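You operate a simulated robot arm through the tools that you are given. There is no shell and no other tool. Be economical: measure what you need, move in short steps, check, and stop when the job is done.

Carry out the task below with a simulated two-armed robot. There is one attempt and no reset: what you move stays moved.

## Task
Put the small box from the BUZZERS drawer into the purple tray and store the tray under the bench.
Fine: on the upper shelf; push both red boxes about a hand's length back to make room; shut the drawer again; other small boxes stay. Set down upright: what you pick out.

The check looks at the end state, three seconds after you hand in, the way a careful person would. Anything else that was tipped, shoved, dropped, spilled or broken makes it a failure.

## Robot
Two 7-joint arms with two-finger parallel grippers on one trunk, on a base that drives. Base frame: it is fixed to the floor where the robot stands at the start and does not move with it; the origin is under the middle of the robot, x ahead of it, y to its left, z up; the surface under the hand at the start is at about z = 750. Units: mm, rad, N and s.
The left shoulder is at the start at [50, 161, 1198], the right one opposite. With the tool pointing down near the work surface each hand reaches from about 100 to 640 mm from the robot's upright axis, wherever it stands, measured 20 degrees to its own side. Places, roughly: BUZZERS drawer [800, -200, 1100]; PRESETS drawer [800, -200, 1200]; inside of the purple tray [300, -100, 800]; red box [-750, -1250, 500]; upper shelf under the window bench [-500, -1100, 400]. Payload 3.43 kg a hand.
The TCP of each hand is the grasp point between the finger pads, 30 mm short of the fingertips. In the tool frame z runs along the fingers and y along their closing line. The gripper opens to 94 mm. The fingers are 28 mm wide and 10 mm thick; the gripper's body (50 by 96 mm) begins 55 mm behind the TCP.
Orientation is told as [roll, pitch, yaw] about the base's x, y, z axes, in that order, counted from this pose: with the fingers straight down and closing along the base's y, the tool's x points along the base's -x, its y along +y and its z along -z.

## Interface
- The arms move only by the tool send_rows. It takes "left_deltas", "right_deltas" or both (then of equal length, played together; a hand with none holds still); each is a list of rows, each a list of 7 numbers: the shift along the tool's x, y, z in units of 40 mm (1.0 is 40 mm), then the turn, a rotation vector about the tool's x, y, z in units of 6 degrees (1.0 is 6 degrees), then the opening in per cent of the stroke, from 0 (shut) to 100 (fully open). In form: [[x, y, z, rx, ry, rz, gripper], ...]. A call has 1 to 8 rows; each row shifts and turns the commanded pose from where the row before left it, along the tool's axes as they then stand. A call with a number of a shift or a turn outside -1 to 1 is refused whole. Each row takes 0.2 s and may step no farther than 50 mm and 0.15 rad from the row before; otherwise, or with a gripper value out of range, the whole call is refused. Where a pose cannot be reached the arm comes as near as it can. A force on the tool above 40 N (or 10 N above the force at the start of the call, whichever is more), or a blocked arm, ends the call early, and 0.2 s more pass. The fingers move at their own pace (about 45 mm/s each) and stop on an object; they squeeze with about 39 N. The grip force told is the motor's: it shows also when the fingers shut on nothing. Time passes only in rows, and 0.2 s behind the last, so rows that do not move let the fingers close. It gives the time, the measured TCP pose, the force on the tool (base axes), the opening and the grip force at its end, in the units of the frame above (readings bear some noise), with the torque about the TCP (base axes, N m) and any sound that the robot's microphone picked up.
- Cameras (640 x 400 px; columns grow to the right, rows downward): "scene" is now at [129.5, 4.9, 1339.7]; the picture's right is [-0.07, -1.00, 0.00], its down [-0.38, 0.03, -0.92] and it looks along [0.92, -0.06, -0.38] (base axes); focal length 214 px, centre (320, 200). "left" rides on the left gripper at [76, -14, -102] in its tool frame; the picture's right is [0.18, 0.98, 0.00], its down [-0.75, 0.14, -0.64] and it looks along [-0.63, 0.12, 0.77] (tool axes); focal length 243 px, centre (320, 200). "right" rides on the right gripper at [76, 14, -102] in its tool frame; the picture's right is [-0.18, 0.98, 0.00], its down [-0.75, -0.14, -0.64] and it looks along [-0.63, -0.12, 0.77] (tool axes); focal length 243 px, centre (320, 200). There is no depth. A picture from a camera that has moved, and an enlarged one, comes with that camera's place and axes in the base frame and with its lens. The place of the scene camera against the robot may be out by one fixed shift of up to 18 mm in any direction.
- camera(camera): a new picture of that camera. It takes no simulated time.
- lift_body(by): slides the trunk up (or, below 0, down) by that many mm; the arms and the scene camera ride with it, the base frame stays. It gives what a move gives, with no picture.
- base_move(legs): drives the robot by 1 to 6 legs, each [ahead, left, turn to the left] in mm, mm and rad, along the robot's own axes; the way and the turn of a leg run together, so that a leg with both is an arc; at most 1500 mm and 3.142 rad a leg. The arms and the cameras ride along, it lands a little off, and it stops where it bumps. It gives what a move gives.
- turn_head(pan, tilt): turns the head with the scene camera to pan (to the left, within 1.396 rad either way) and tilt (down, from -0.506 to 1.204), counted from straight ahead of the robot. It gives what a move gives.
- zoom(camera, box): a new picture of the part [left, top, right, bottom] of that camera's present view, enlarged. It takes no simulated time.
- hand_in(): hands the job in; it is judged then, once.

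Work in short steps. Places have to be worked out from the pictures, the camera data and where the tool is seen: move nearer, look again, correct. Check each grasp and each placing, and mend what went wrong. You have 120 turns and 88 pictures in all, those below and enlarged ones among them. Open the grippers and draw the arms clear of the work before you hand the job in, unless the task says otherwise; then end with one line.

The tools are called after "Request:" as name(argument=value, ...) on one line, values as JSON. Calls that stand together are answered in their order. send_rows: Moves the arms, as the interface text tells. Its arguments: {"type":"object","properties":{"left_deltas":{"type":"array","items":{"type":"array","items":{"type":"number"}}},"right_deltas":{"type":"array","items":{"type":"array","items":{"type":"number"}}}},"required":[]} The other tools are called the same way: lift_body (by) slides the trunk up or down; base_move (legs) drives the base; turn_head (pan, tilt) turns the head that bears the scene camera; camera (camera) takes a picture; zoom (camera, box) takes an enlarged picture of a part of a camera's view; hand_in () hands the job in.

At the start:

```text
t: 0.0
left_tcp_pos: [339.9, 68.7, 1413.5]
left_ee_rot: [0.001, 0.0, 0.0]
left_wrist_force: [0.5, 0.7, 0.8]
left_wrist_torque: [-0.01, 0.03, 0.0]
left_grip_width: 94.0
left_grip_force: 0.1
right_tcp_pos: [354.1, -205.8, 1356.3]
right_ee_rot: [0.0, 0.0, -0.001]
right_wrist_force: [-0.1, -0.3, -0.3]
right_wrist_torque: [-0.03, 0.0, -0.02]
right_grip_width: 94.1
right_grip_force: 0.1
trunk travel left (down, up): [-225.0, 42.0]
robot x, y, heading: [1.4, 3.5, -0.003]
head pan, tilt: [-0.068, 0.394]
```

scene: 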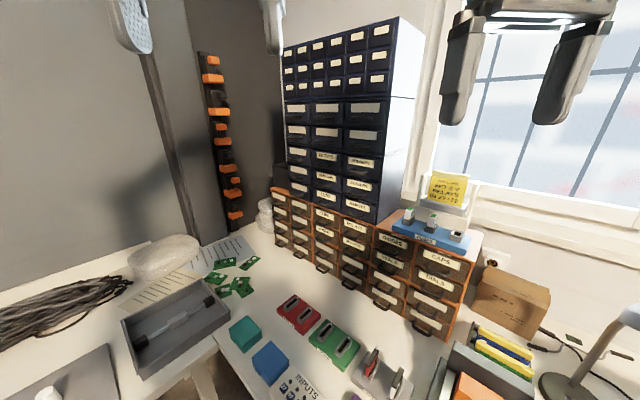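
right: 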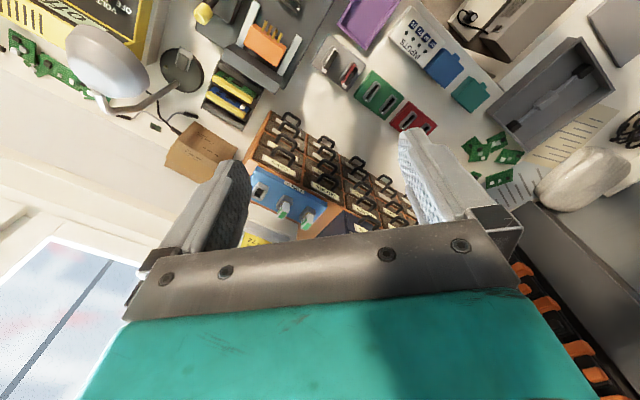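
left: 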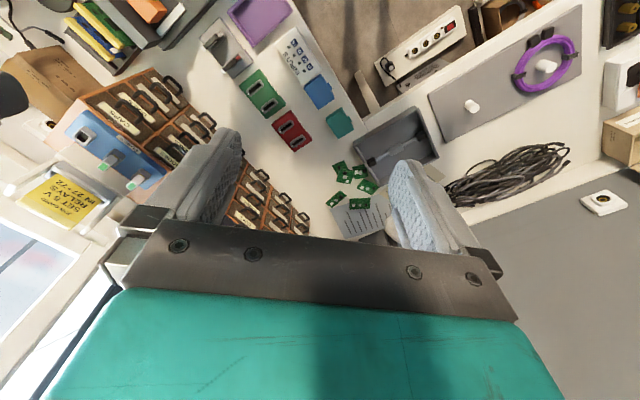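

I see the black and orange drawer cabinets ahead; I need to read the labels, so I enlarge the cabinets.

Request:
zoom(camera="scene", box=[260, 80, 420, 220])

Request:
zoom(camera="scene", box=[260, 180, 500, 340])

```text
2.86 times, centred on (340, 150) of scene
camera zoom: at [129.5, 4.9, 1339.7], right [-0.07, -1.0, 0.0], down [-0.38, 0.03, -0.92], along [0.92, -0.06, -0.38], focal length 613 px, centre (263, 343)
```

zoom: 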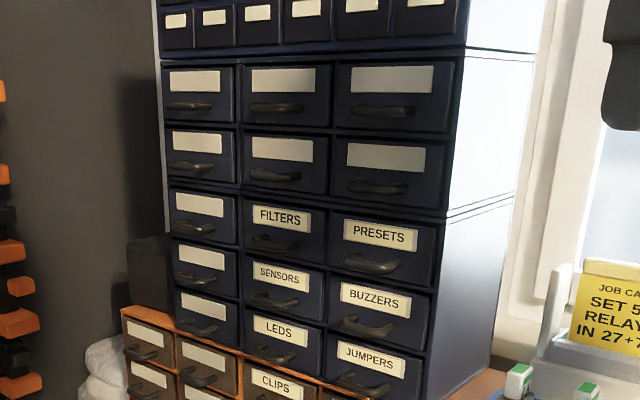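

```text
2.50 times, centred on (380, 260) of scene
camera zoom: at [129.5, 4.9, 1339.7], right [-0.07, -1.0, 0.0], down [-0.38, 0.03, -0.92], along [0.92, -0.06, -0.38], focal length 536 px, centre (170, 50)
```

zoom: 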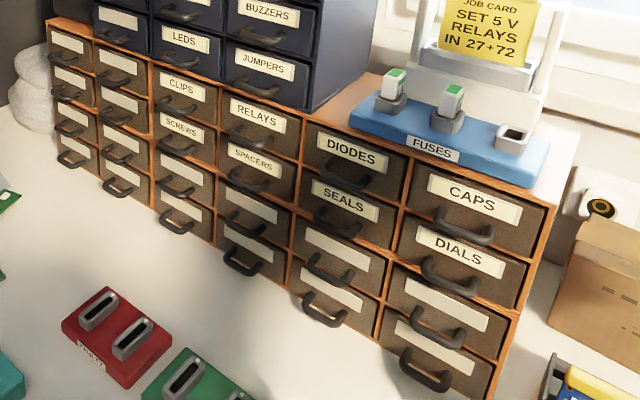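

The BUZZERS drawer is in the right column of the black cabinet, whose front is turned about 40° from my x axis. Next I look down for the tray, and over to the right for the bench.

Request:
turn_head(pan=-0.3, tilt=1.0)

Request:
camera(camera="scene")

Request:
turn_head(pan=-1.39, tilt=0.6)

Request:
camera(camera="scene")

```text
t: 1.0
left_tcp_pos: [340.0, 68.6, 1412.0]
left_ee_rot: [0.001, -0.001, 0.0]
left_wrist_force: [-1.0, -0.2, -0.7]
left_wrist_torque: [0.01, 0.01, -0.02]
left_grip_width: 94.2
left_grip_force: 0.0
right_tcp_pos: [355.0, -206.0, 1357.1]
right_ee_rot: [0.0, -0.001, 0.0]
right_wrist_force: [-0.6, 0.3, -0.5]
right_wrist_torque: [-0.01, 0.0, -0.01]
right_grip_width: 94.2
right_grip_force: 0.1
trunk travel left (down, up): [-225.0, 42.0]
robot x, y, heading: [-1.6, -3.4, -0.002]
head pan, tilt: [-0.3, 1.0]
```

```text
82 pictures are left
camera scene: at [103.6, -9.4, 1289.0], right [-0.3, -0.96, 0.0], down [-0.8, 0.25, -0.54], along [0.52, -0.16, -0.84], focal length 214 px, centre (320, 200)
```

scene: 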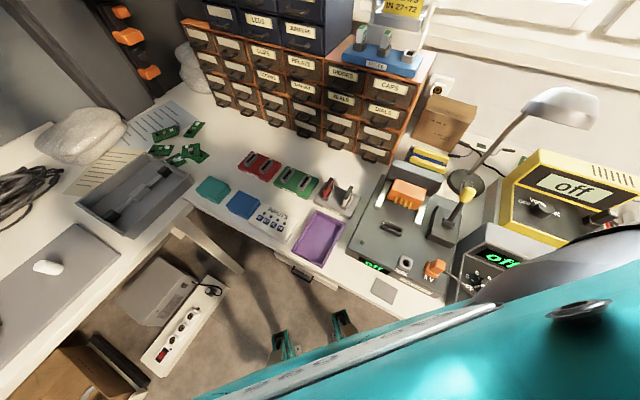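

```text
t: 2.3
left_tcp_pos: [341.1, 69.2, 1412.9]
left_ee_rot: [0.001, 0.0, 0.0]
left_wrist_force: [-0.5, 0.2, -0.9]
left_wrist_torque: [0.01, -0.01, -0.01]
left_grip_width: 93.9
left_grip_force: 0.1
right_tcp_pos: [354.6, -205.8, 1356.2]
right_ee_rot: [0.0, -0.001, 0.001]
right_wrist_force: [0.0, 0.8, -0.2]
right_wrist_torque: [0.0, 0.03, 0.01]
right_grip_width: 94.1
right_grip_force: 0.0
trunk travel left (down, up): [-225.0, 42.0]
robot x, y, heading: [-5.4, -0.8, -0.001]
head pan, tilt: [-1.389, 0.6]
```

```text
81 pictures are left
camera scene: at [53.0, -75.7, 1321.0], right [-0.98, -0.18, 0.0], down [-0.1, 0.56, -0.82], along [0.15, -0.81, -0.57], focal length 214 px, centre (320, 200)
```

scene: 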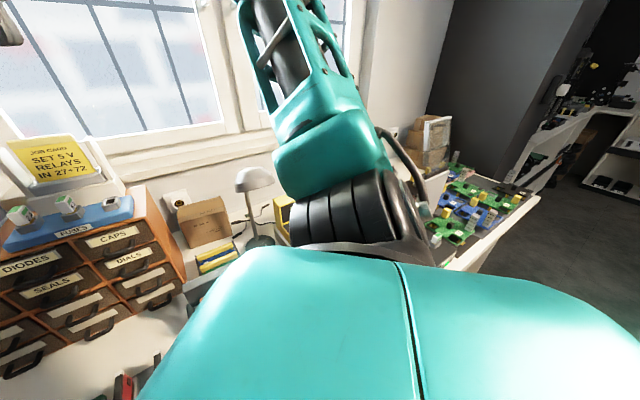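

The tray sits near (320,-70), long side square to the bench edge; the cabinet and the window bench face about (-0.74, 0.67). I turn the robot about 42° right to face the cabinet squarely, then look again.

Request:
base_move(legs=[[0, 0, -0.73]])

Request:
turn_head(pan=0.25, tilt=0.5)

Request:
camera(camera="scene")

```text
t: 4.7
left_tcp_pos: [299.8, -174.8, 1411.8]
left_ee_rot: [0.001, 0.0, -0.723]
left_wrist_force: [-0.5, 0.0, -0.1]
left_wrist_torque: [0.02, 0.01, 0.02]
left_grip_width: 94.2
left_grip_force: 0.1
right_tcp_pos: [129.7, -389.2, 1356.9]
right_ee_rot: [0.001, 0.001, -0.724]
right_wrist_force: [-0.1, -0.6, -0.4]
right_wrist_torque: [-0.05, -0.01, -0.01]
right_grip_width: 94.0
right_grip_force: 0.1
trunk travel left (down, up): [-225.0, 42.0]
robot x, y, heading: [-0.8, -1.3, -0.73]
head pan, tilt: [-1.389, 0.6]
```

```text
t: 6.3
left_tcp_pos: [299.2, -173.0, 1411.8]
left_ee_rot: [-0.001, 0.0, -0.725]
left_wrist_force: [0.1, -0.1, -0.3]
left_wrist_torque: [0.02, -0.02, 0.01]
left_grip_width: 94.0
left_grip_force: 0.0
right_tcp_pos: [130.1, -389.2, 1357.1]
right_ee_rot: [-0.001, 0.001, -0.725]
right_wrist_force: [-0.2, -0.2, 0.5]
right_wrist_torque: [0.0, -0.02, 0.03]
right_grip_width: 94.0
right_grip_force: 0.1
trunk travel left (down, up): [-225.0, 42.0]
robot x, y, heading: [-2.4, 0.3, -0.724]
head pan, tilt: [0.25, 0.499]
```

```text
80 pictures are left
camera scene: at [107.9, -56.9, 1330.1], right [-0.46, -0.89, 0.0], down [-0.43, 0.22, -0.88], along [0.78, -0.4, -0.48], focal length 214 px, centre (320, 200)
```

scene: 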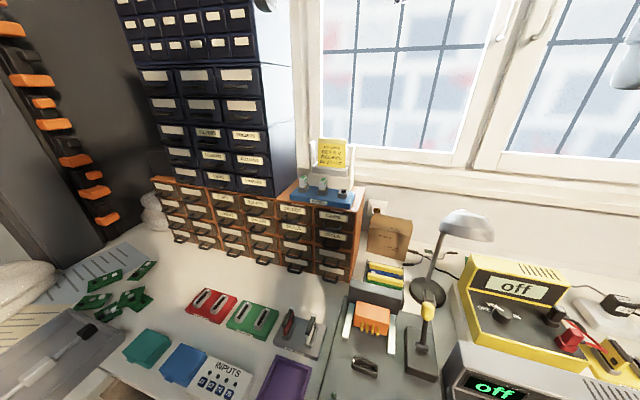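

Triangulating from both pictures puts the BUZZERS label near (740,-150,1130), with the cabinet facing about 45°. I shift left along the bench so the drawer lies in front of the left shoulder.

Request:
base_move(legs=[[0, 0, -0.06], [0, 230, 0]])

Request:
turn_head(pan=0.15, tilt=0.5)

Request:
camera(camera="scene")

```text
t: 8.3
left_tcp_pos: [342.8, -133.1, 1412.6]
left_ee_rot: [-0.001, 0.001, -0.793]
left_wrist_force: [0.0, -0.4, 0.3]
left_wrist_torque: [0.0, 0.01, -0.04]
left_grip_width: 94.0
left_grip_force: 0.0
right_tcp_pos: [157.2, -336.9, 1357.1]
right_ee_rot: [-0.002, 0.002, -0.791]
right_wrist_force: [-0.6, 0.3, 1.0]
right_wrist_torque: [-0.01, -0.02, 0.0]
right_grip_width: 94.1
right_grip_force: 0.1
trunk travel left (down, up): [-225.0, 42.0]
robot x, y, heading: [52.9, 61.2, -0.787]
head pan, tilt: [0.25, 0.499]
stopped in leg 2: the robot was blocked; the commanded pose is now the measured one
```

```text
t: 9.0
left_tcp_pos: [343.3, -133.5, 1412.1]
left_ee_rot: [0.0, 0.001, -0.791]
left_wrist_force: [-0.1, -0.3, -0.2]
left_wrist_torque: [-0.03, -0.02, 0.04]
left_grip_width: 93.8
left_grip_force: 0.1
right_tcp_pos: [157.5, -336.3, 1356.0]
right_ee_rot: [-0.001, -0.002, -0.79]
right_wrist_force: [-0.7, 0.2, -0.4]
right_wrist_torque: [-0.03, 0.01, 0.01]
right_grip_width: 94.3
right_grip_force: 0.1
trunk travel left (down, up): [-225.0, 42.0]
robot x, y, heading: [52.7, 57.6, -0.793]
head pan, tilt: [0.15, 0.499]
```

```text
79 pictures are left
camera scene: at [153.3, -11.6, 1330.1], right [-0.6, -0.8, 0.0], down [-0.38, 0.29, -0.88], along [0.7, -0.53, -0.48], focal length 214 px, centre (320, 200)
```

scene: 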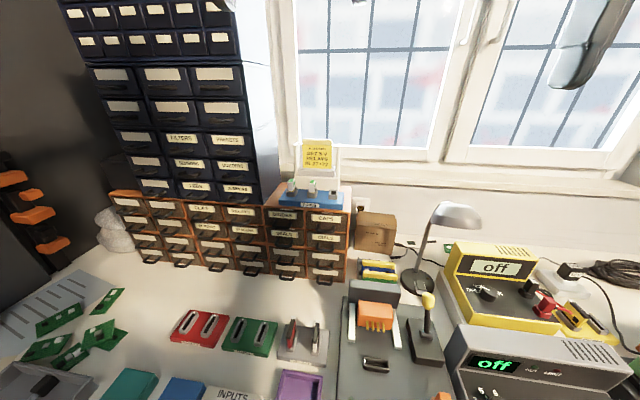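

The move stopped after about 80 mm (something at the left of the base), but the drawer is now ~345 mm left and ~630 mm ahead of the robot, within the left arm's reach. I move the left hand left and down first, still fingers-down.

Request:
send_rows(left_deltas=[[0, 0.9, 0.5, 0, 0, 0, 100], [0, 0.9, 0.5, 0, 0, 0, 100], [0, 0.9, 0.5, 0, 0, 0, 100], [0, 0.9, 0.5, 0, 0, 0, 100], [0, 0.9, 0.5, 0, 0, 0, 100], [0, 0.9, 0.5, 0, 0, 0, 100], [0, 0.9, 0.5, 0, 0, 0, 100]])

Request:
send_rows(left_deltas=[[0, 0, 0, -0.825, -0.825, 0.825, 100], [0, 0, 0, -0.825, -0.825, 0.825, 100], [0, 0, 0, -0.825, -0.825, 0.825, 100], [0, 0, 0, -0.825, -0.825, 0.825, 100], [0, 0, 0, -0.825, -0.825, 0.825, 100], [0, 0, 0, -0.825, -0.825, 0.825, 100], [0, 0, 0, -0.825, -0.825, 0.825, 100]])

Request:
send_rows(left_deltas=[[0, 0, 0, -0.825, -0.825, 0.825, 100], [0, 0, 0, -0.825, -0.825, 0.825, 100], [0, 0, 0, -0.825, -0.825, 0.825, 100], [0, 0, 0, -0.825, -0.825, 0.825, 100], [0, 0, 0, -0.825, -0.825, 0.825, 100], [0, 0, 0, -0.825, -0.825, 0.825, 100], [0, 0, 0, -0.825, -0.825, 0.825, 100]])

Request:
camera(camera="left")

```text
t: 10.6
left_tcp_pos: [521.3, 45.7, 1271.1]
left_ee_rot: [-0.002, 0.002, -0.791]
left_wrist_force: [0.2, -0.4, 0.9]
left_wrist_torque: [-0.03, 0.06, 0.02]
left_grip_width: 94.0
left_grip_force: 0.0
right_tcp_pos: [158.9, -335.9, 1356.5]
right_ee_rot: [-0.001, 0.0, -0.79]
right_wrist_force: [0.2, -0.8, -1.0]
right_wrist_torque: [-0.04, -0.02, 0.01]
right_grip_width: 94.3
right_grip_force: 0.1
trunk travel left (down, up): [-225.0, 42.0]
robot x, y, heading: [52.7, 61.2, -0.793]
head pan, tilt: [0.15, 0.499]
```

```text
t: 12.2
left_tcp_pos: [522.8, 44.0, 1271.7]
left_ee_rot: [0.787, -0.339, -1.577]
left_wrist_force: [-0.2, 0.1, 0.6]
left_wrist_torque: [-0.02, 0.01, 0.04]
left_grip_width: 94.1
left_grip_force: 0.1
right_tcp_pos: [157.9, -336.8, 1356.2]
right_ee_rot: [-0.002, -0.003, -0.79]
right_wrist_force: [0.6, -0.1, 0.2]
right_wrist_torque: [-0.03, 0.01, -0.01]
right_grip_width: 94.2
right_grip_force: 0.1
trunk travel left (down, up): [-225.0, 42.0]
robot x, y, heading: [55.8, 61.0, -0.79]
head pan, tilt: [0.15, 0.499]
```

```text
t: 13.8
left_tcp_pos: [529.4, -60.5, 1320.3]
left_ee_rot: [1.507, -0.078, -2.25]
left_wrist_force: [-0.6, 0.3, 0.7]
left_wrist_torque: [0.03, -0.01, -0.02]
left_grip_width: 94.1
left_grip_force: 0.2
left hand out of reach, approached as far as the arm can: row 2, 3, 4, 5, 6, 7
right_tcp_pos: [158.4, -337.1, 1356.5]
right_ee_rot: [-0.002, 0.0, -0.792]
right_wrist_force: [0.7, 0.5, 0.6]
right_wrist_torque: [-0.04, 0.0, -0.04]
right_grip_width: 94.2
right_grip_force: 0.1
trunk travel left (down, up): [-225.0, 42.0]
robot x, y, heading: [52.8, 62.1, -0.79]
head pan, tilt: [0.15, 0.499]
```

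```text
78 pictures are left
camera left: at [495.5, 63.2, 1306.2], right [0.21, 0.16, 0.96], down [-0.95, -0.18, 0.24], along [0.21, -0.97, 0.12], focal length 243 px, centre (320, 200)
```

left: 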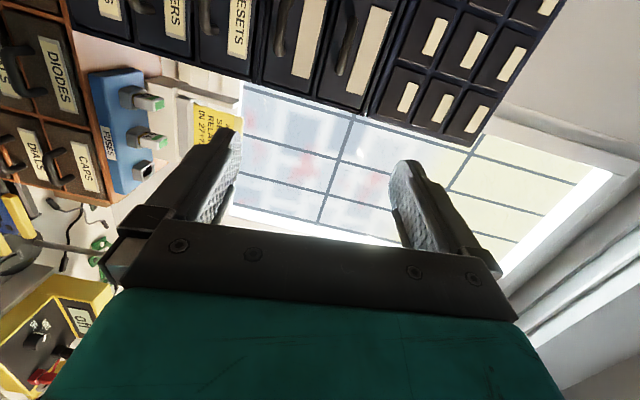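

The pose at that spot is too near the shoulder for forward-pointing fingers. The staging point is farther forward and lower, so I move there and check whether the pose becomes reachable.

Request:
send_rows(left_deltas=[[0, -0.5, 0.7, 0, 0, 0, 100], [0, -0.7, 0.7, 0, 0, 0, 100], [0, -0.7, 0.7, 0, 0, 0, 100], [0, -0.7, 0.7, 0, 0, 0, 100], [0, -0.7, 0.7, 0, 0, 0, 100], [0, -0.7, 0.5, 0, 0, 0, 100]])

Request:
camera(camera="left")

Request:
camera(camera="scene")

```text
t: 15.2
left_tcp_pos: [604.7, -167.3, 1220.1]
left_ee_rot: [1.493, -0.077, -2.246]
left_wrist_force: [1.1, -0.3, 0.5]
left_wrist_torque: [-0.01, 0.01, 0.01]
left_grip_width: 94.0
left_grip_force: 0.0
left hand out of reach, approached as far as the arm can: row 4, 5, 6
right_tcp_pos: [157.2, -336.9, 1355.4]
right_ee_rot: [-0.003, 0.001, -0.789]
right_wrist_force: [0.4, -0.6, 0.1]
right_wrist_torque: [-0.04, 0.0, 0.02]
right_grip_width: 93.9
right_grip_force: 0.1
trunk travel left (down, up): [-225.0, 42.0]
robot x, y, heading: [57.5, 61.0, -0.791]
head pan, tilt: [0.15, 0.499]
```

```text
77 pictures are left
camera left: at [570.5, -43.8, 1207.9], right [0.22, 0.15, 0.96], down [-0.95, -0.18, 0.25], along [0.22, -0.97, 0.11], focal length 243 px, centre (320, 200)
```

left: 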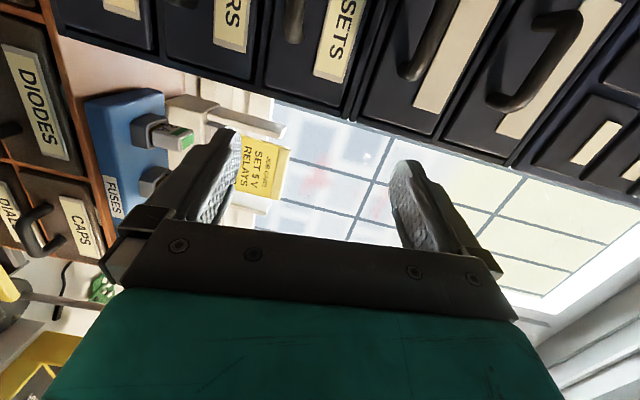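

```text
76 pictures are left
camera scene: at [152.5, -11.4, 1330.2], right [-0.6, -0.8, 0.0], down [-0.38, 0.29, -0.88], along [0.7, -0.53, -0.48], focal length 214 px, centre (320, 200)
```

scene: 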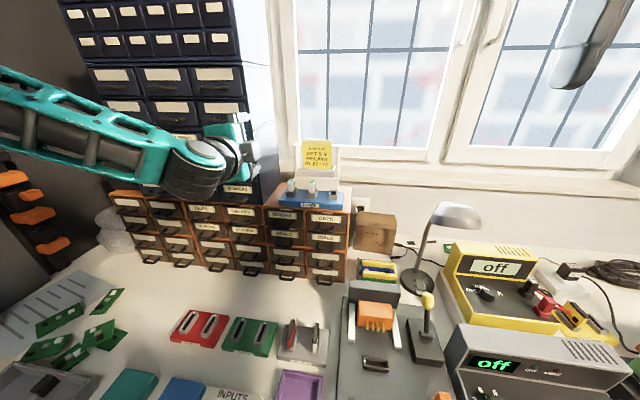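

The arm can't quite make this wrist roll. I roll the tool back a quarter turn (fingers closing horizontally, to grip the handle by its two ends) while backing off a little.

Request:
send_rows(left_deltas=[[0, 0, -0.8, 0, 0, -1, 100], [0, 0, -0.5, 0, 0, -1, 100], [0, 0, 0, 0, 0, -1, 100], [0, 0, 0, 0, 0, -1, 100], [0, 0, 0, 0, 0, -1, 100], [0, 0, 0, 0, 0, -1, 100], [0, 0, 0, 0, 0, -1, 100], [0, 0, 0, 0, 0, -1, 100]])

Request:
send_rows(left_deltas=[[0, 0, 0, 0, 0, -1, 100], [0, 0, 0, 0, 0, -1, 100], [0, 0, 0, 0, 0, -1, 100], [0, 0, 0, 0, 0, -1, 100], [0, 0, 0, 0, 0, -1, 100], [0, 0, 0, 0, 0, -1, 100], [0, 0, 0, 0, 0, -1, 100]])

Request:
camera(camera="left")

```text
t: 17.0
left_tcp_pos: [563.6, -134.3, 1222.2]
left_ee_rot: [1.462, -0.915, -2.17]
left_wrist_force: [0.0, -0.1, -0.1]
left_wrist_torque: [0.0, 0.0, -0.01]
left_grip_width: 93.8
left_grip_force: 0.0
right_tcp_pos: [158.8, -336.8, 1355.9]
right_ee_rot: [-0.002, 0.0, -0.791]
right_wrist_force: [0.3, 0.0, 0.4]
right_wrist_torque: [0.01, -0.03, 0.0]
right_grip_width: 94.1
right_grip_force: 0.0
trunk travel left (down, up): [-225.0, 42.0]
robot x, y, heading: [55.0, 61.7, -0.796]
head pan, tilt: [0.15, 0.499]
```

```text
t: 18.6
left_tcp_pos: [563.2, -134.6, 1223.6]
left_ee_rot: [-0.869, -1.467, 0.188]
left_wrist_force: [0.0, -0.4, 0.1]
left_wrist_torque: [-0.02, 0.03, 0.0]
left_grip_width: 94.1
left_grip_force: 0.1
right_tcp_pos: [157.7, -336.7, 1355.9]
right_ee_rot: [-0.001, -0.001, -0.791]
right_wrist_force: [-1.0, 0.3, -0.1]
right_wrist_torque: [-0.01, -0.01, 0.01]
right_grip_width: 94.2
right_grip_force: 0.0
trunk travel left (down, up): [-225.0, 42.0]
robot x, y, heading: [54.2, 57.8, -0.79]
head pan, tilt: [0.15, 0.499]
```

```text
75 pictures are left
camera left: at [468.0, -82.1, 1156.2], right [0.6, 0.76, -0.26], down [-0.33, 0.53, 0.78], along [0.73, -0.38, 0.57], focal length 243 px, centre (320, 200)
```

left: 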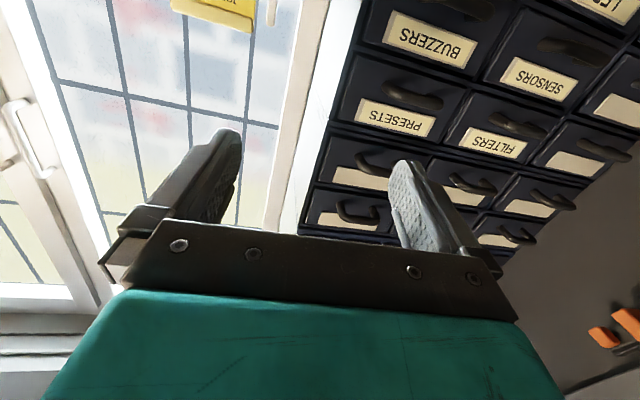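

Now the fingers point at the cabinet. I judge the BUZZERS handle to be near (709,-148,1119); I level the tool and go to a point about 75 mm in front of it.

Request:
send_rows(left_deltas=[[0, 0, 0, 0.9, -0.5, 0.75, 100], [0.66, 0.59, 0, 0, 0, 0, 100], [0.66, 0.59, 0, 0, 0, 0, 100], [0.66, 0.59, 0, 0, 0, 0, 100], [0.66, 0.59, 0.5, 0, 0, 0, 100], [0, 0, 0.4, 0, 0, 0, 100]])

Request:
camera(camera="left")

Request:
zoom(camera="scene", box=[130, 80, 330, 205])

```text
t: 20.0
left_tcp_pos: [589.8, -94.3, 1261.2]
left_ee_rot: [-0.26, -1.556, -0.517]
left_wrist_force: [0.0, 0.2, -0.4]
left_wrist_torque: [0.0, -0.03, 0.02]
left_grip_width: 94.1
left_grip_force: 0.1
left hand out of reach, approached as far as the arm can: row 1, 2, 3, 4, 5
right_tcp_pos: [158.5, -337.4, 1356.7]
right_ee_rot: [-0.001, 0.003, -0.791]
right_wrist_force: [0.8, 0.1, -0.2]
right_wrist_torque: [0.01, 0.02, -0.05]
right_grip_width: 94.1
right_grip_force: 0.1
trunk travel left (down, up): [-225.0, 42.0]
robot x, y, heading: [51.2, 61.2, -0.789]
head pan, tilt: [0.15, 0.499]
```

```text
74 pictures are left
camera left: at [506.4, -32.3, 1187.1], right [0.69, 0.7, -0.19], down [-0.35, 0.55, 0.76], along [0.64, -0.46, 0.62], focal length 243 px, centre (320, 200)
```

left: 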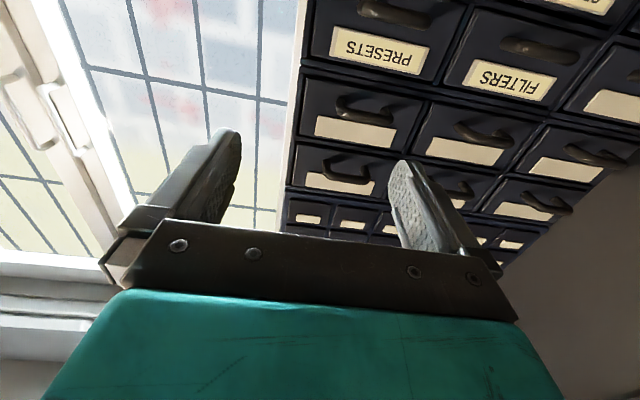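

```text
3.20 times, centred on (230, 142) of scene
camera zoom: at [154.1, -11.5, 1330.0], right [-0.6, -0.8, 0.0], down [-0.38, 0.29, -0.88], along [0.7, -0.53, -0.48], focal length 686 px, centre (608, 384)
```

zoom: 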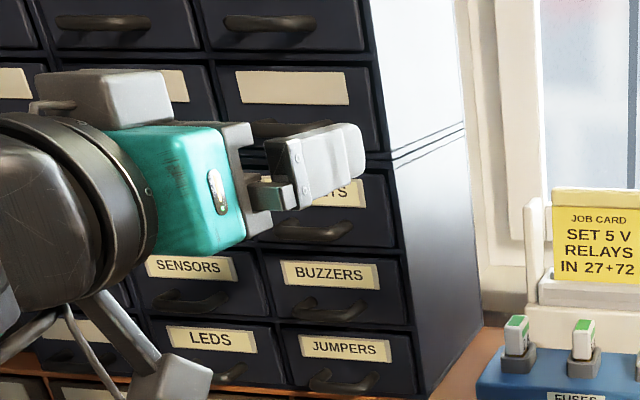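

The left arm is at a joint limit, reaching straight ahead and outward. Turning the robot left by ~0.45 rad puts the drawer straight ahead so the left hand points forward and slightly inward, which should be easier.

Request:
base_move(legs=[[0, 0, 0.45]])

Request:
turn_head(pan=0.6, tilt=1.15)

Request:
camera(camera="scene")

```text
t: 21.7
left_tcp_pos: [603.8, 150.6, 1261.1]
left_ee_rot: [-0.244, -1.56, -0.088]
left_wrist_force: [-0.2, 0.3, -0.5]
left_wrist_torque: [-0.02, 0.02, -0.05]
left_grip_width: 94.1
left_grip_force: 0.2
right_tcp_pos: [318.6, -253.2, 1355.4]
right_ee_rot: [-0.001, 0.001, -0.346]
right_wrist_force: [-0.1, 0.4, 0.7]
right_wrist_torque: [0.0, 0.03, 0.04]
right_grip_width: 93.9
right_grip_force: 0.0
trunk travel left (down, up): [-225.0, 42.0]
robot x, y, heading: [52.5, 57.3, -0.353]
head pan, tilt: [0.15, 0.499]
```

```text
t: 22.7
left_tcp_pos: [603.3, 149.2, 1262.5]
left_ee_rot: [-0.228, -1.561, -0.106]
left_wrist_force: [-0.2, -0.1, 0.2]
left_wrist_torque: [-0.01, -0.01, 0.01]
left_grip_width: 94.1
left_grip_force: 0.1
right_tcp_pos: [318.4, -253.9, 1356.5]
right_ee_rot: [0.0, 0.002, -0.345]
right_wrist_force: [-0.2, -0.5, -0.1]
right_wrist_torque: [-0.03, -0.01, 0.0]
right_grip_width: 94.2
right_grip_force: 0.1
trunk travel left (down, up): [-225.0, 42.0]
robot x, y, heading: [55.9, 61.8, -0.343]
head pan, tilt: [0.6, 1.15]
```

```text
72 pictures are left
camera scene: at [147.6, 73.0, 1279.3], right [0.25, -0.97, 0.0], down [-0.88, -0.23, -0.41], along [0.4, 0.1, -0.91], focal length 214 px, centre (320, 200)
```

scene: 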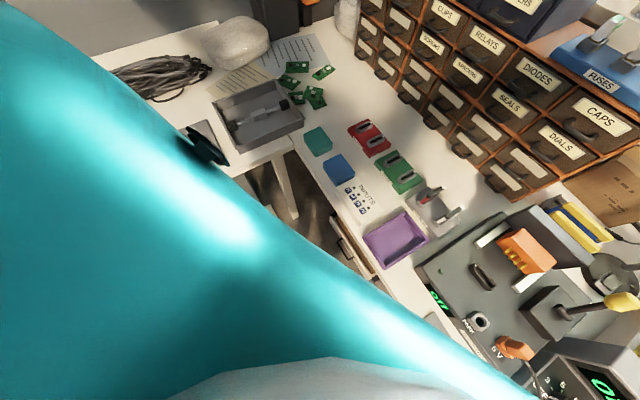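

I now swing the hand 0.45 rad to the right while going to the staging point in front of the BUZZERS handle.

Request:
send_rows(left_deltas=[[0.6, -0.75, 0.6, 0.717, 0, 0, 100], [0.6, -0.75, 0.6, 0.717, 0, 0, 100], [0.6, -0.75, 0.6, 0.717, 0, 0, 100], [0.6, -0.75, 0.6, 0.717, 0, 0, 100], [0.6, -0.75, 0.6, 0.717, 0, 0, 100], [0.6, -0.75, 0.6, 0.717, 0, 0, 100]])

Request:
camera(camera="left")

```text
t: 24.1
left_tcp_pos: [593.3, 7.4, 1222.7]
left_ee_rot: [1.678, -1.447, -2.368]
left_wrist_force: [-0.7, -1.5, 1.3]
left_wrist_torque: [0.0, 0.03, 0.07]
left_grip_width: 93.8
left_grip_force: 0.0
left hand out of reach, approached as far as the arm can: row 1, 2, 3, 4, 5
right_tcp_pos: [318.1, -252.5, 1356.3]
right_ee_rot: [-0.001, 0.0, -0.346]
right_wrist_force: [0.0, 0.1, 0.0]
right_wrist_torque: [0.02, -0.05, -0.01]
right_grip_width: 94.6
right_grip_force: 0.0
trunk travel left (down, up): [-225.0, 42.0]
robot x, y, heading: [55.7, 58.0, -0.352]
head pan, tilt: [0.6, 1.15]
```

```text
71 pictures are left
camera left: at [512.3, 68.1, 1144.9], right [0.64, 0.77, -0.06], down [-0.47, 0.45, 0.76], along [0.61, -0.45, 0.65], focal length 243 px, centre (320, 200)
```

left: 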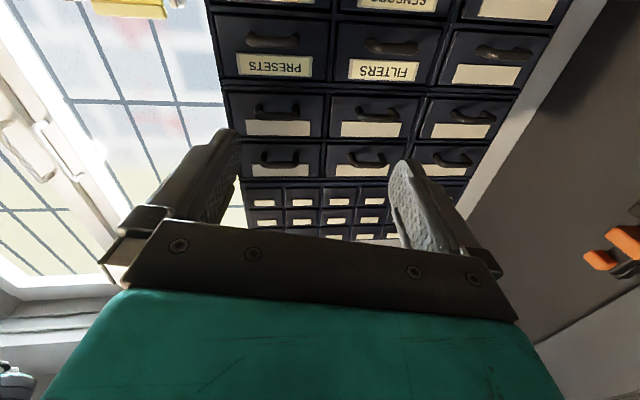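

The last rows were reachable. I continue to the staging point with small orientation corrections.

Request:
send_rows(left_deltas=[[0.62, -0.32, 0.7, 0.23, 0, -0.3, 100], [0.62, -0.32, 0.7, 0.23, 0, -0.3, 100], [0.62, -0.32, 0.7, 0.23, 0, -0.3, 100], [0.62, -0.32, 0.7, 0.23, 0, -0.3, 100]])

Request:
camera(camera="left")

```text
t: 25.1
left_tcp_pos: [635.5, -74.5, 1141.5]
left_ee_rot: [-1.656, -1.486, 0.869]
left_wrist_force: [0.7, 0.2, -0.4]
left_wrist_torque: [-0.02, 0.0, -0.02]
left_grip_width: 94.1
left_grip_force: 0.1
left hand out of reach, approached as far as the arm can: row 1, 4
right_tcp_pos: [319.3, -254.5, 1356.3]
right_ee_rot: [-0.001, 0.001, -0.346]
right_wrist_force: [-0.2, -0.9, -0.1]
right_wrist_torque: [0.04, 0.01, -0.02]
right_grip_width: 94.1
right_grip_force: 0.0
trunk travel left (down, up): [-225.0, 42.0]
robot x, y, heading: [55.1, 61.7, -0.346]
head pan, tilt: [0.6, 1.15]
```

```text
70 pictures are left
camera left: at [548.6, -16.4, 1065.6], right [0.68, 0.68, -0.27], down [-0.31, 0.6, 0.73], along [0.66, -0.42, 0.62], focal length 243 px, centre (320, 200)
```

left: 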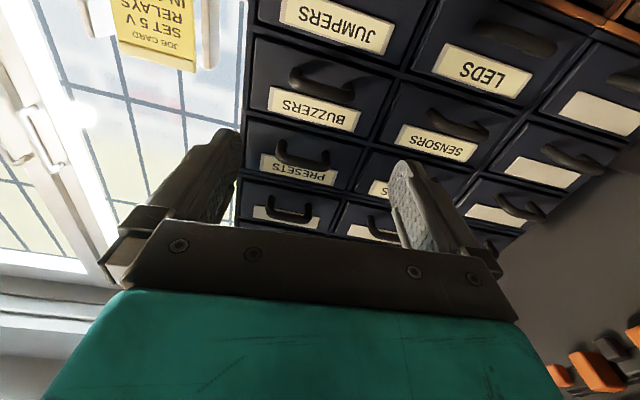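

The handle is a U-bow about 48 mm wide at about (697,-141,1119), front plane ~25 mm behind it. I level the roll, drop 22 mm, and advance 55 mm with open fingers on either side of the bow.

Request:
send_rows(left_deltas=[[0.3, -0.03, 0, 0, 0, 0.45, 100], [0.27, -0.03, 0, 0, 0, 0.4, 100], [0, 0, 0.5, 0, 0, 0, 100], [0, 0, 0.5, 0, 0, 0, 100], [0, 0, 0.4, 0, 0, 0, 100]])

Request:
camera(camera="left")

```text
t: 26.3
left_tcp_pos: [660.4, -96.0, 1125.2]
left_ee_rot: [-1.658, -1.511, 0.868]
left_wrist_force: [0.2, 0.0, 0.2]
left_wrist_torque: [-0.01, 0.03, 0.02]
left_grip_width: 93.6
left_grip_force: 0.2
left hand out of reach, approached as far as the arm can: row 1, 2, 4
right_tcp_pos: [319.0, -253.3, 1356.2]
right_ee_rot: [-0.001, -0.001, -0.344]
right_wrist_force: [0.4, 0.5, -0.6]
right_wrist_torque: [0.03, 0.01, 0.02]
right_grip_width: 94.2
right_grip_force: 0.1
trunk travel left (down, up): [-225.0, 42.0]
robot x, y, heading: [54.8, 60.6, -0.346]
head pan, tilt: [0.6, 1.15]
```

```text
69 pictures are left
camera left: at [576.1, -36.8, 1050.3], right [0.69, 0.68, -0.24], down [-0.32, 0.59, 0.74], along [0.65, -0.43, 0.63], focal length 243 px, centre (320, 200)
```

left: 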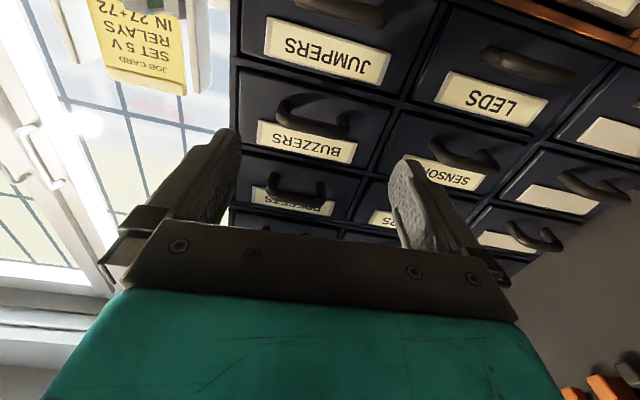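

TCP is level with the bow (z≈1124) and about 6 mm left of its centre. I shift right and advance 45 mm.

Request:
send_rows(left_deltas=[[0, -0.15, 0.3, 0, 0, 0, 100], [0, 0, 0.4, 0, 0, 0, 100], [0, 0, 0.4, 0, 0, 0, 100]])

Request:
camera(camera="left")

```text
t: 27.1
left_tcp_pos: [684.0, -117.3, 1124.2]
left_ee_rot: [-1.673, -1.511, 0.885]
left_wrist_force: [0.1, 0.9, 0.3]
left_wrist_torque: [0.03, -0.02, -0.02]
left_grip_width: 94.1
left_grip_force: 0.0
left hand out of reach, approached as far as the arm can: row 1
right_tcp_pos: [319.7, -252.9, 1356.5]
right_ee_rot: [-0.001, -0.001, -0.345]
right_wrist_force: [-0.1, 0.3, 0.4]
right_wrist_torque: [0.03, 0.0, 0.02]
right_grip_width: 94.0
right_grip_force: 0.1
trunk travel left (down, up): [-225.0, 42.0]
robot x, y, heading: [54.8, 60.4, -0.344]
head pan, tilt: [0.6, 1.15]
```

```text
68 pictures are left
camera left: at [599.2, -58.6, 1050.3], right [0.69, 0.68, -0.24], down [-0.32, 0.59, 0.74], along [0.65, -0.43, 0.63], focal length 243 px, centre (320, 200)
```

left: 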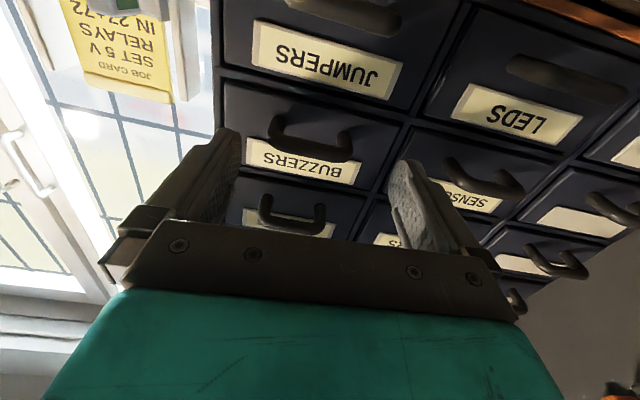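

Bow bar triangulates to n≈597, z≈1122; TCP is 30 mm short of it, tips level with it. I advance 18 mm more, nudging right, then close slowly.

Request:
send_rows(left_deltas=[[0, 0, 0.2, 0, 0, 0, 100], [0, -0.15, 0.2, 0, 0, 0, 100], [0, 0, 0, 0, 0, 0, 60], [0, 0, 0, 0, 0, 0, 40], [0, 0, 0, 0, 0, 0, 20], [0, 0, 0, 0, 0, 0, 20]])

Request:
camera(camera="left")

```text
t: 28.5
left_tcp_pos: [686.0, -128.9, 1126.3]
left_ee_rot: [-1.668, -1.512, 0.87]
left_wrist_force: [-17.8, -13.6, -4.1]
left_wrist_torque: [-0.39, 0.1, -0.98]
left_grip_width: 53.7
left_grip_force: 38.8
left hand out of reach, approached as far as the arm can: row 2
right_tcp_pos: [316.3, -256.1, 1357.3]
right_ee_rot: [0.003, -0.003, -0.347]
right_wrist_force: [-1.1, 0.0, -0.2]
right_wrist_torque: [0.01, 0.0, 0.02]
right_grip_width: 93.9
right_grip_force: 0.1
trunk travel left (down, up): [-225.0, 42.0]
robot x, y, heading: [56.4, 58.6, -0.345]
head pan, tilt: [0.6, 1.15]
```

```text
67 pictures are left
camera left: at [600.5, -68.8, 1050.9], right [0.7, 0.68, -0.24], down [-0.32, 0.59, 0.74], along [0.64, -0.44, 0.63], focal length 243 px, centre (320, 200)
```

left: 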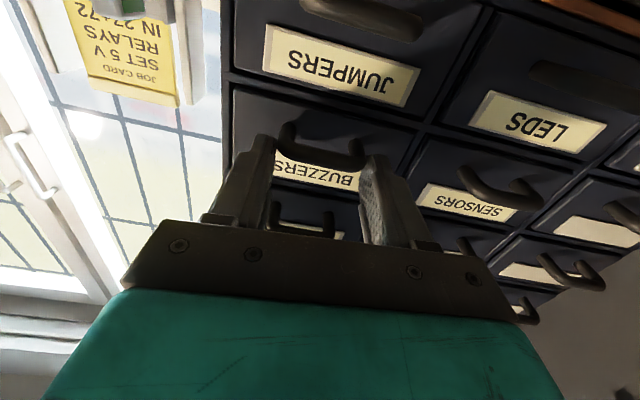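

Gripped at 54 mm width, the bow is held. I pull the drawer straight out 80 mm and check.

Request:
send_rows(left_deltas=[[0, 0, -0.4, 0, 0, 0, 20], [0, 0, -0.4, 0, 0, 0, 20], [0, 0, -0.4, 0, 0, 0, 20], [0, 0, -0.4, 0, 0, 0, 20], [0, 0, -0.4, 0, 0, 0, 20]])

Request:
turn_head(pan=0.1, tilt=0.45)

Request:
camera(camera="scene")

```text
t: 29.7
left_tcp_pos: [627.1, -72.1, 1126.1]
left_ee_rot: [-1.691, -1.515, 0.898]
left_wrist_force: [-18.4, -16.3, 2.4]
left_wrist_torque: [-0.07, 0.51, -1.05]
left_grip_width: 53.5
left_grip_force: 44.8
right_tcp_pos: [316.2, -255.1, 1356.3]
right_ee_rot: [0.001, -0.003, -0.345]
right_wrist_force: [0.3, 0.3, 0.3]
right_wrist_torque: [0.01, -0.02, 0.04]
right_grip_width: 93.9
right_grip_force: 0.1
trunk travel left (down, up): [-225.0, 42.0]
robot x, y, heading: [53.4, 59.0, -0.344]
head pan, tilt: [0.6, 1.15]
```

```text
t: 30.8
left_tcp_pos: [627.9, -71.9, 1127.4]
left_ee_rot: [-1.69, -1.514, 0.895]
left_wrist_force: [-20.1, -19.1, 2.2]
left_wrist_torque: [-0.58, -0.12, -0.55]
left_grip_width: 53.7
left_grip_force: 44.7
right_tcp_pos: [315.8, -255.6, 1356.8]
right_ee_rot: [0.002, -0.002, -0.345]
right_wrist_force: [-0.4, 0.1, 0.0]
right_wrist_torque: [0.01, 0.0, 0.0]
right_grip_width: 94.0
right_grip_force: 0.0
trunk travel left (down, up): [-225.0, 42.0]
robot x, y, heading: [57.0, 57.9, -0.347]
head pan, tilt: [0.099, 0.45]
```

```text
66 pictures are left
camera scene: at [175.9, 33.0, 1334.8], right [-0.24, -0.97, 0.0], down [-0.42, 0.11, -0.9], along [0.87, -0.22, -0.43], focal length 214 px, centre (320, 200)
```

scene: 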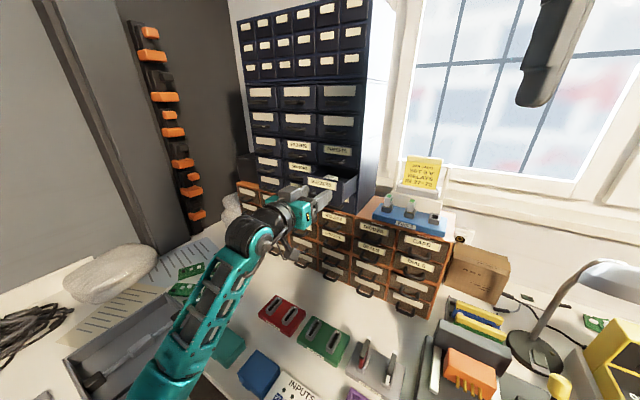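

The drawer has come out about 80 mm. I zoom in to see inside.

Request:
zoom(camera="scene", box=[270, 140, 400, 220])

```text
4.92 times, centred on (335, 180) of scene
camera zoom: at [175.9, 33.0, 1334.8], right [-0.24, -0.97, 0.0], down [-0.42, 0.11, -0.9], along [0.87, -0.22, -0.43], focal length 1056 px, centre (246, 298)
```

zoom: 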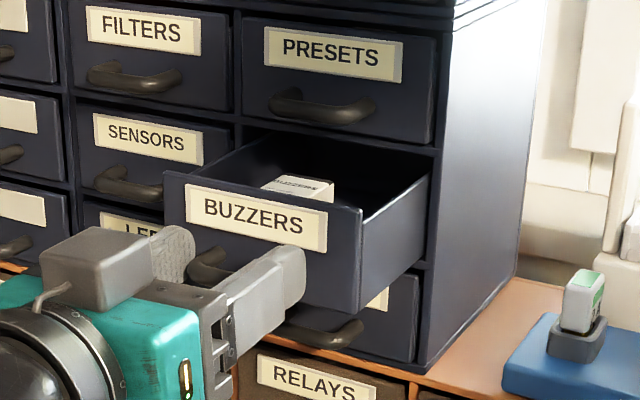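

A white box stands inside, just behind the front. I pull 50 mm more for room to reach in from above.

Request:
send_rows(left_deltas=[[0, 0, -0.4, 0, 0, 0, 20], [0, 0, -0.4, 0, 0, 0, 20], [0, 0, -0.45, 0, 0, 0, 20]])

Request:
zoom(camera="scene", box=[270, 140, 400, 220])

```text
t: 31.6
left_tcp_pos: [595.5, -39.7, 1125.1]
left_ee_rot: [-1.735, -1.509, 0.934]
left_wrist_force: [1.6, -13.6, 1.8]
left_wrist_torque: [-0.27, -0.64, -0.49]
left_grip_width: 53.5
left_grip_force: 44.9
right_tcp_pos: [317.5, -255.2, 1355.8]
right_ee_rot: [-0.002, 0.001, -0.345]
right_wrist_force: [-0.4, 0.7, 0.1]
right_wrist_torque: [-0.03, 0.03, 0.02]
right_grip_width: 93.9
right_grip_force: 0.0
trunk travel left (down, up): [-225.0, 42.0]
robot x, y, heading: [54.0, 60.4, -0.346]
head pan, tilt: [0.099, 0.45]
stopped in row 3 (left hand): the force on the tool passed its limit at 47 N (the readings are from after the stop); the commanded pose is now the measured one
```

```text
4.92 times, centred on (335, 180) of scene
camera zoom: at [179.0, 34.3, 1334.5], right [-0.25, -0.97, 0.0], down [-0.42, 0.11, -0.9], along [0.87, -0.22, -0.44], focal length 1056 px, centre (246, 298)
```

zoom: 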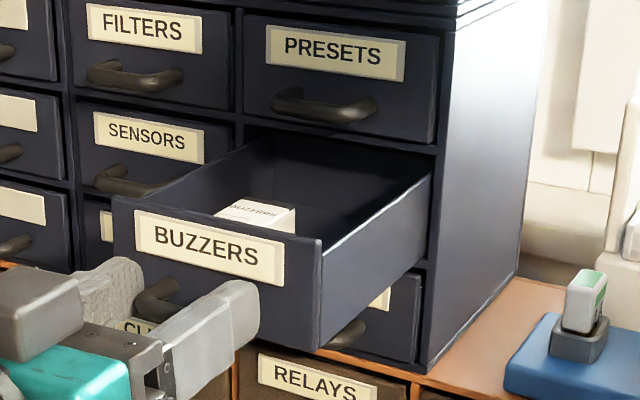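

The drawer hit its stop at 127 mm travel; front now at n≈491, box just behind it. I bring the right hand over the drawer (fingers down, yaw aligned to the cabinet) to look in with its camera, while the left keeps holding the bow.

Request:
send_rows(right_deltas=[[-0.4, 0.95, 0, 0, 0, 0.53, 100], [-0.4, 0.95, 0, 0, 0, 0.53, 100], [-0.4, 0.95, 0, 0, 0, 0.53, 100], [-0.4, 0.95, 0, 0, 0, 0.53, 100], [-0.4, 0.95, 0, 0, 0, 0.53, 100], [-0.4, 0.95, 0, 0, 0, 0.53, 100], [-0.4, 0.95, 0, 0, 0, 0.53, 100], [-0.4, 0.95, 0, 0, 0, 0.53, 100]])

Request:
camera(camera="right")

```text
t: 33.1
left_tcp_pos: [596.5, -39.1, 1125.5]
left_ee_rot: [-1.736, -1.511, 0.933]
left_wrist_force: [0.4, -0.5, 1.3]
left_wrist_torque: [0.22, 0.02, -0.72]
left_grip_width: 53.8
left_grip_force: 44.8
right_tcp_pos: [496.5, -89.4, 1358.1]
right_ee_rot: [0.021, 0.016, -0.624]
right_wrist_force: [-0.5, 1.0, 0.6]
right_wrist_torque: [0.01, 0.01, -0.01]
right_grip_width: 94.2
right_grip_force: 0.1
right hand out of reach, approached as far as the arm can: row 6, 7
trunk travel left (down, up): [-225.0, 42.0]
robot x, y, heading: [55.6, 59.5, -0.346]
head pan, tilt: [0.099, 0.45]
stopped in row 7 (left hand): the force on the tool passed its limit at 47 N (the readings are from after the stop); the commanded pose is now the measured one
```

```text
63 pictures are left
camera right: at [443.5, -35.0, 1462.5], right [0.72, 0.69, 0.02], down [0.53, -0.57, 0.63], along [0.44, -0.44, -0.78], focal length 243 px, centre (320, 200)
```

right: 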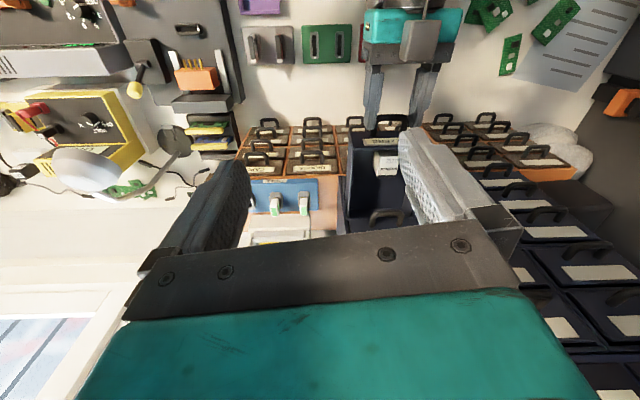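

The box is visible in the open drawer, close behind the front. I release the left hand and back it off 70 mm along its axis so it doesn't strain the drawer, then zoom with the right camera.

Request:
send_rows(left_deltas=[[0, 0, 0, 0, 0, 0, 60], [0, 0, 0, 0, 0, 0, 100], [0, 0, 0, 0, 0, 0, 100], [0, 0, -0.5, 0, 0, 0, 100], [0, 0, -0.6, 0, 0, 0, 100], [0, 0, -0.6, 0, 0, 0, 100]])

Request:
zoom(camera="right", box=[310, 90, 470, 230])

```text
t: 34.5
left_tcp_pos: [548.9, 10.0, 1124.0]
left_ee_rot: [-1.705, -1.51, 0.904]
left_wrist_force: [-0.6, 0.2, -0.9]
left_wrist_torque: [0.0, -0.01, 0.0]
left_grip_width: 93.9
left_grip_force: 0.0
right_tcp_pos: [497.6, -87.2, 1357.3]
right_ee_rot: [0.021, 0.015, -0.622]
right_wrist_force: [-0.1, -0.2, 1.5]
right_wrist_torque: [-0.01, 0.01, -0.05]
right_grip_width: 94.0
right_grip_force: 0.1
trunk travel left (down, up): [-225.0, 42.0]
robot x, y, heading: [56.7, 58.1, -0.348]
head pan, tilt: [0.099, 0.45]
```

```text
2.86 times, centred on (390, 160) of right
camera zoom: at [443.3, -34.4, 1462.8], right [0.72, 0.69, 0.02], down [0.53, -0.57, 0.63], along [0.44, -0.44, -0.78], focal length 693 px, centre (120, 314)
```

zoom: 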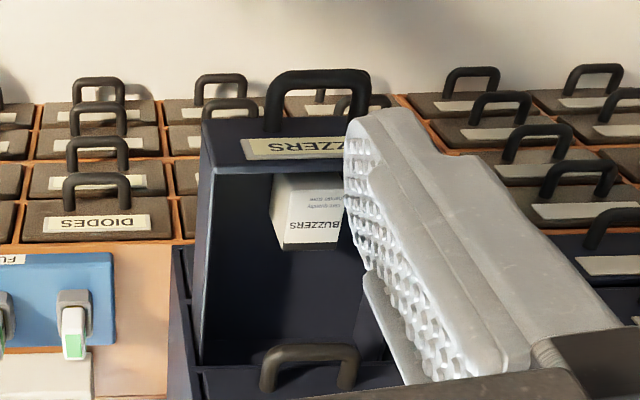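

The box top spans roughly n 516–552 and v 380–418, so its centre is near (660,-95). I bring the right hand lower and nearer with a 20° tilt (wrist leaning toward the robot) and look again.

Request:
send_rows(right_deltas=[[-0.5, 0.55, 0.75, 0, -0.83, 0.39, 100], [-0.5, 0.55, 0.75, 0, -0.83, 0.39, 100], [-0.5, 0.55, 0.75, 0, -0.83, 0.39, 100], [-0.5, 0.55, 0.6, 0, -0.83, 0.39, 100]])

Request:
camera(camera="right")

```text
t: 35.5
left_tcp_pos: [549.2, 10.7, 1124.9]
left_ee_rot: [-1.713, -1.511, 0.911]
left_wrist_force: [0.6, 0.0, -0.5]
left_wrist_torque: [0.02, 0.01, 0.03]
left_grip_width: 93.9
left_grip_force: 0.1
right_tcp_pos: [602.7, -81.0, 1251.1]
right_ee_rot: [0.048, -0.306, -0.792]
right_wrist_force: [-0.1, -0.2, 1.0]
right_wrist_torque: [0.02, 0.01, -0.01]
right_grip_width: 93.8
right_grip_force: 0.0
right hand out of reach, approached as far as the arm can: row 4
trunk travel left (down, up): [-225.0, 42.0]
robot x, y, heading: [55.2, 59.3, -0.348]
head pan, tilt: [0.099, 0.45]
```

```text
61 pictures are left
camera right: at [537.4, -1.1, 1326.8], right [0.81, 0.58, 0.1], down [0.25, -0.5, 0.83], along [0.53, -0.65, -0.55], focal length 243 px, centre (320, 200)
```

right: 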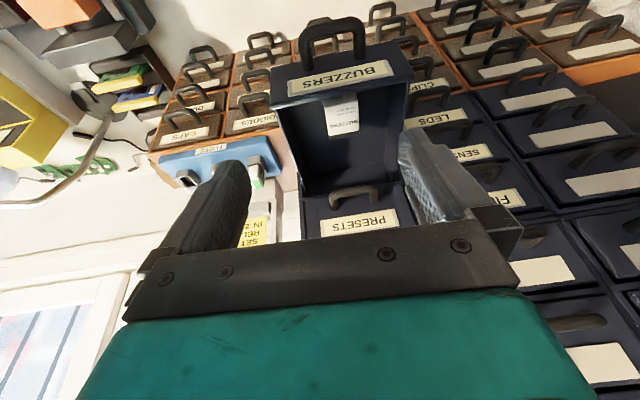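

Good view into the drawer; I zoom for the box corners.

Request:
zoom(camera="right", box=[260, 30, 420, 130])

```text
4.00 times, centred on (340, 80) of right
camera zoom: at [537.4, -1.1, 1326.8], right [0.81, 0.58, 0.1], down [0.25, -0.5, 0.83], along [0.53, -0.65, -0.55], focal length 970 px, centre (240, 680)
```

zoom: 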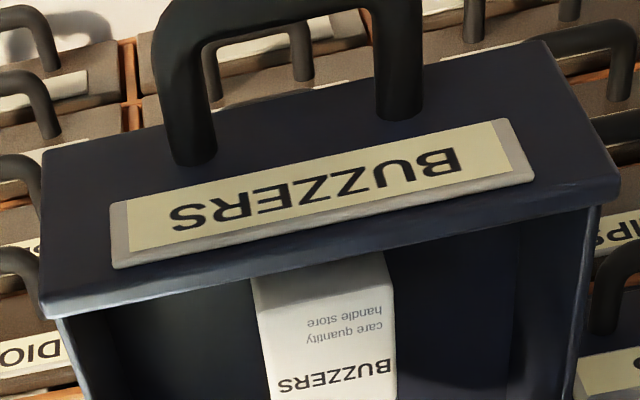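

The two views agree: box top at z≈1141, n 516–552, v 380–409, centre (657,-98); drawer inner width is only ~95 mm, so I set the opening to ~56 mm. I go over the box first, to z≈1200.

Request:
send_rows(right_deltas=[[-0.2, 0.3, 0, 0, 0, 0, 60], [-0.4, 0.36, 0.3, -0.2, 0, 0, 60], [-0.25, 0, 0.5, -0.2, 0, 0, 60], [0, 0, 0.4, 0, 0, 0, 60]])

Request:
camera(camera="right")

```text
t: 36.5
left_tcp_pos: [549.4, 10.6, 1124.2]
left_ee_rot: [-1.713, -1.509, 0.911]
left_wrist_force: [0.6, 0.4, -0.1]
left_wrist_torque: [-0.01, 0.01, 0.03]
left_grip_width: 94.0
left_grip_force: 0.2
right_tcp_pos: [630.8, -98.2, 1214.6]
right_ee_rot: [0.09, -0.326, -0.801]
right_wrist_force: [0.0, -0.3, 0.2]
right_wrist_torque: [-0.03, 0.0, 0.04]
right_grip_width: 56.3
right_grip_force: 0.0
right hand out of reach, approached as far as the arm can: row 1, 2
trunk travel left (down, up): [-225.0, 42.0]
robot x, y, heading: [51.2, 59.2, -0.353]
head pan, tilt: [0.099, 0.45]
```

```text
59 pictures are left
camera right: at [560.8, -19.3, 1289.8], right [0.8, 0.58, 0.14], down [0.21, -0.51, 0.84], along [0.55, -0.64, -0.53], focal length 243 px, centre (320, 200)
```

right: 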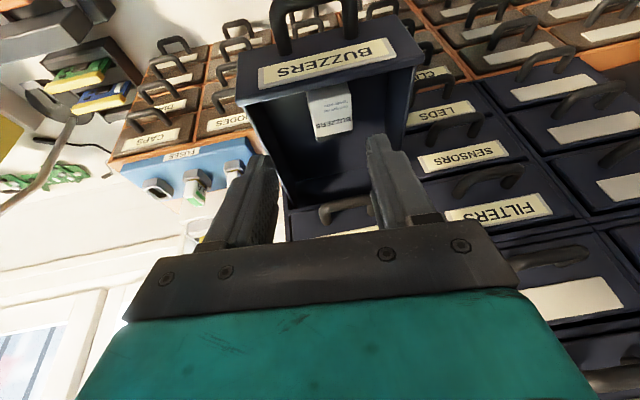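

The right arm is near a joint limit reaching across. I raise it 40 mm, then turn the robot 0.4 rad left so the drawer lies on the right arm's own side.

Request:
send_rows(right_deltas=[[0, 0, -0.6, 0, 0, 0, 60], [0, 0, -0.6, 0, 0, 0, 60]])

Request:
base_move(legs=[[0, 0, 0.4]])

```text
t: 37.1
left_tcp_pos: [548.8, 10.1, 1124.5]
left_ee_rot: [-1.724, -1.509, 0.922]
left_wrist_force: [-0.2, -0.5, 0.0]
left_wrist_torque: [0.0, 0.04, 0.0]
left_grip_width: 94.2
left_grip_force: 0.1
right_tcp_pos: [616.1, -90.8, 1260.8]
right_ee_rot: [0.091, -0.325, -0.8]
right_wrist_force: [0.0, 0.0, -0.3]
right_wrist_torque: [0.01, 0.02, -0.03]
right_grip_width: 56.3
right_grip_force: 0.1
trunk travel left (down, up): [-225.0, 42.0]
robot x, y, heading: [57.8, 55.5, -0.347]
head pan, tilt: [0.099, 0.45]
```

```text
t: 38.7
left_tcp_pos: [529.7, 208.4, 1125.2]
left_ee_rot: [-1.715, -1.51, 1.317]
left_wrist_force: [0.2, 0.1, -0.5]
left_wrist_torque: [0.02, 0.01, 0.0]
left_grip_width: 94.0
left_grip_force: 0.0
right_tcp_pos: [630.8, 141.4, 1262.0]
right_ee_rot: [0.093, -0.326, -0.399]
right_wrist_force: [-1.3, -0.2, -0.3]
right_wrist_torque: [0.05, -0.01, 0.01]
right_grip_width: 56.4
right_grip_force: 0.0
trunk travel left (down, up): [-225.0, 42.0]
robot x, y, heading: [58.4, 61.1, 0.058]
head pan, tilt: [0.099, 0.45]
```

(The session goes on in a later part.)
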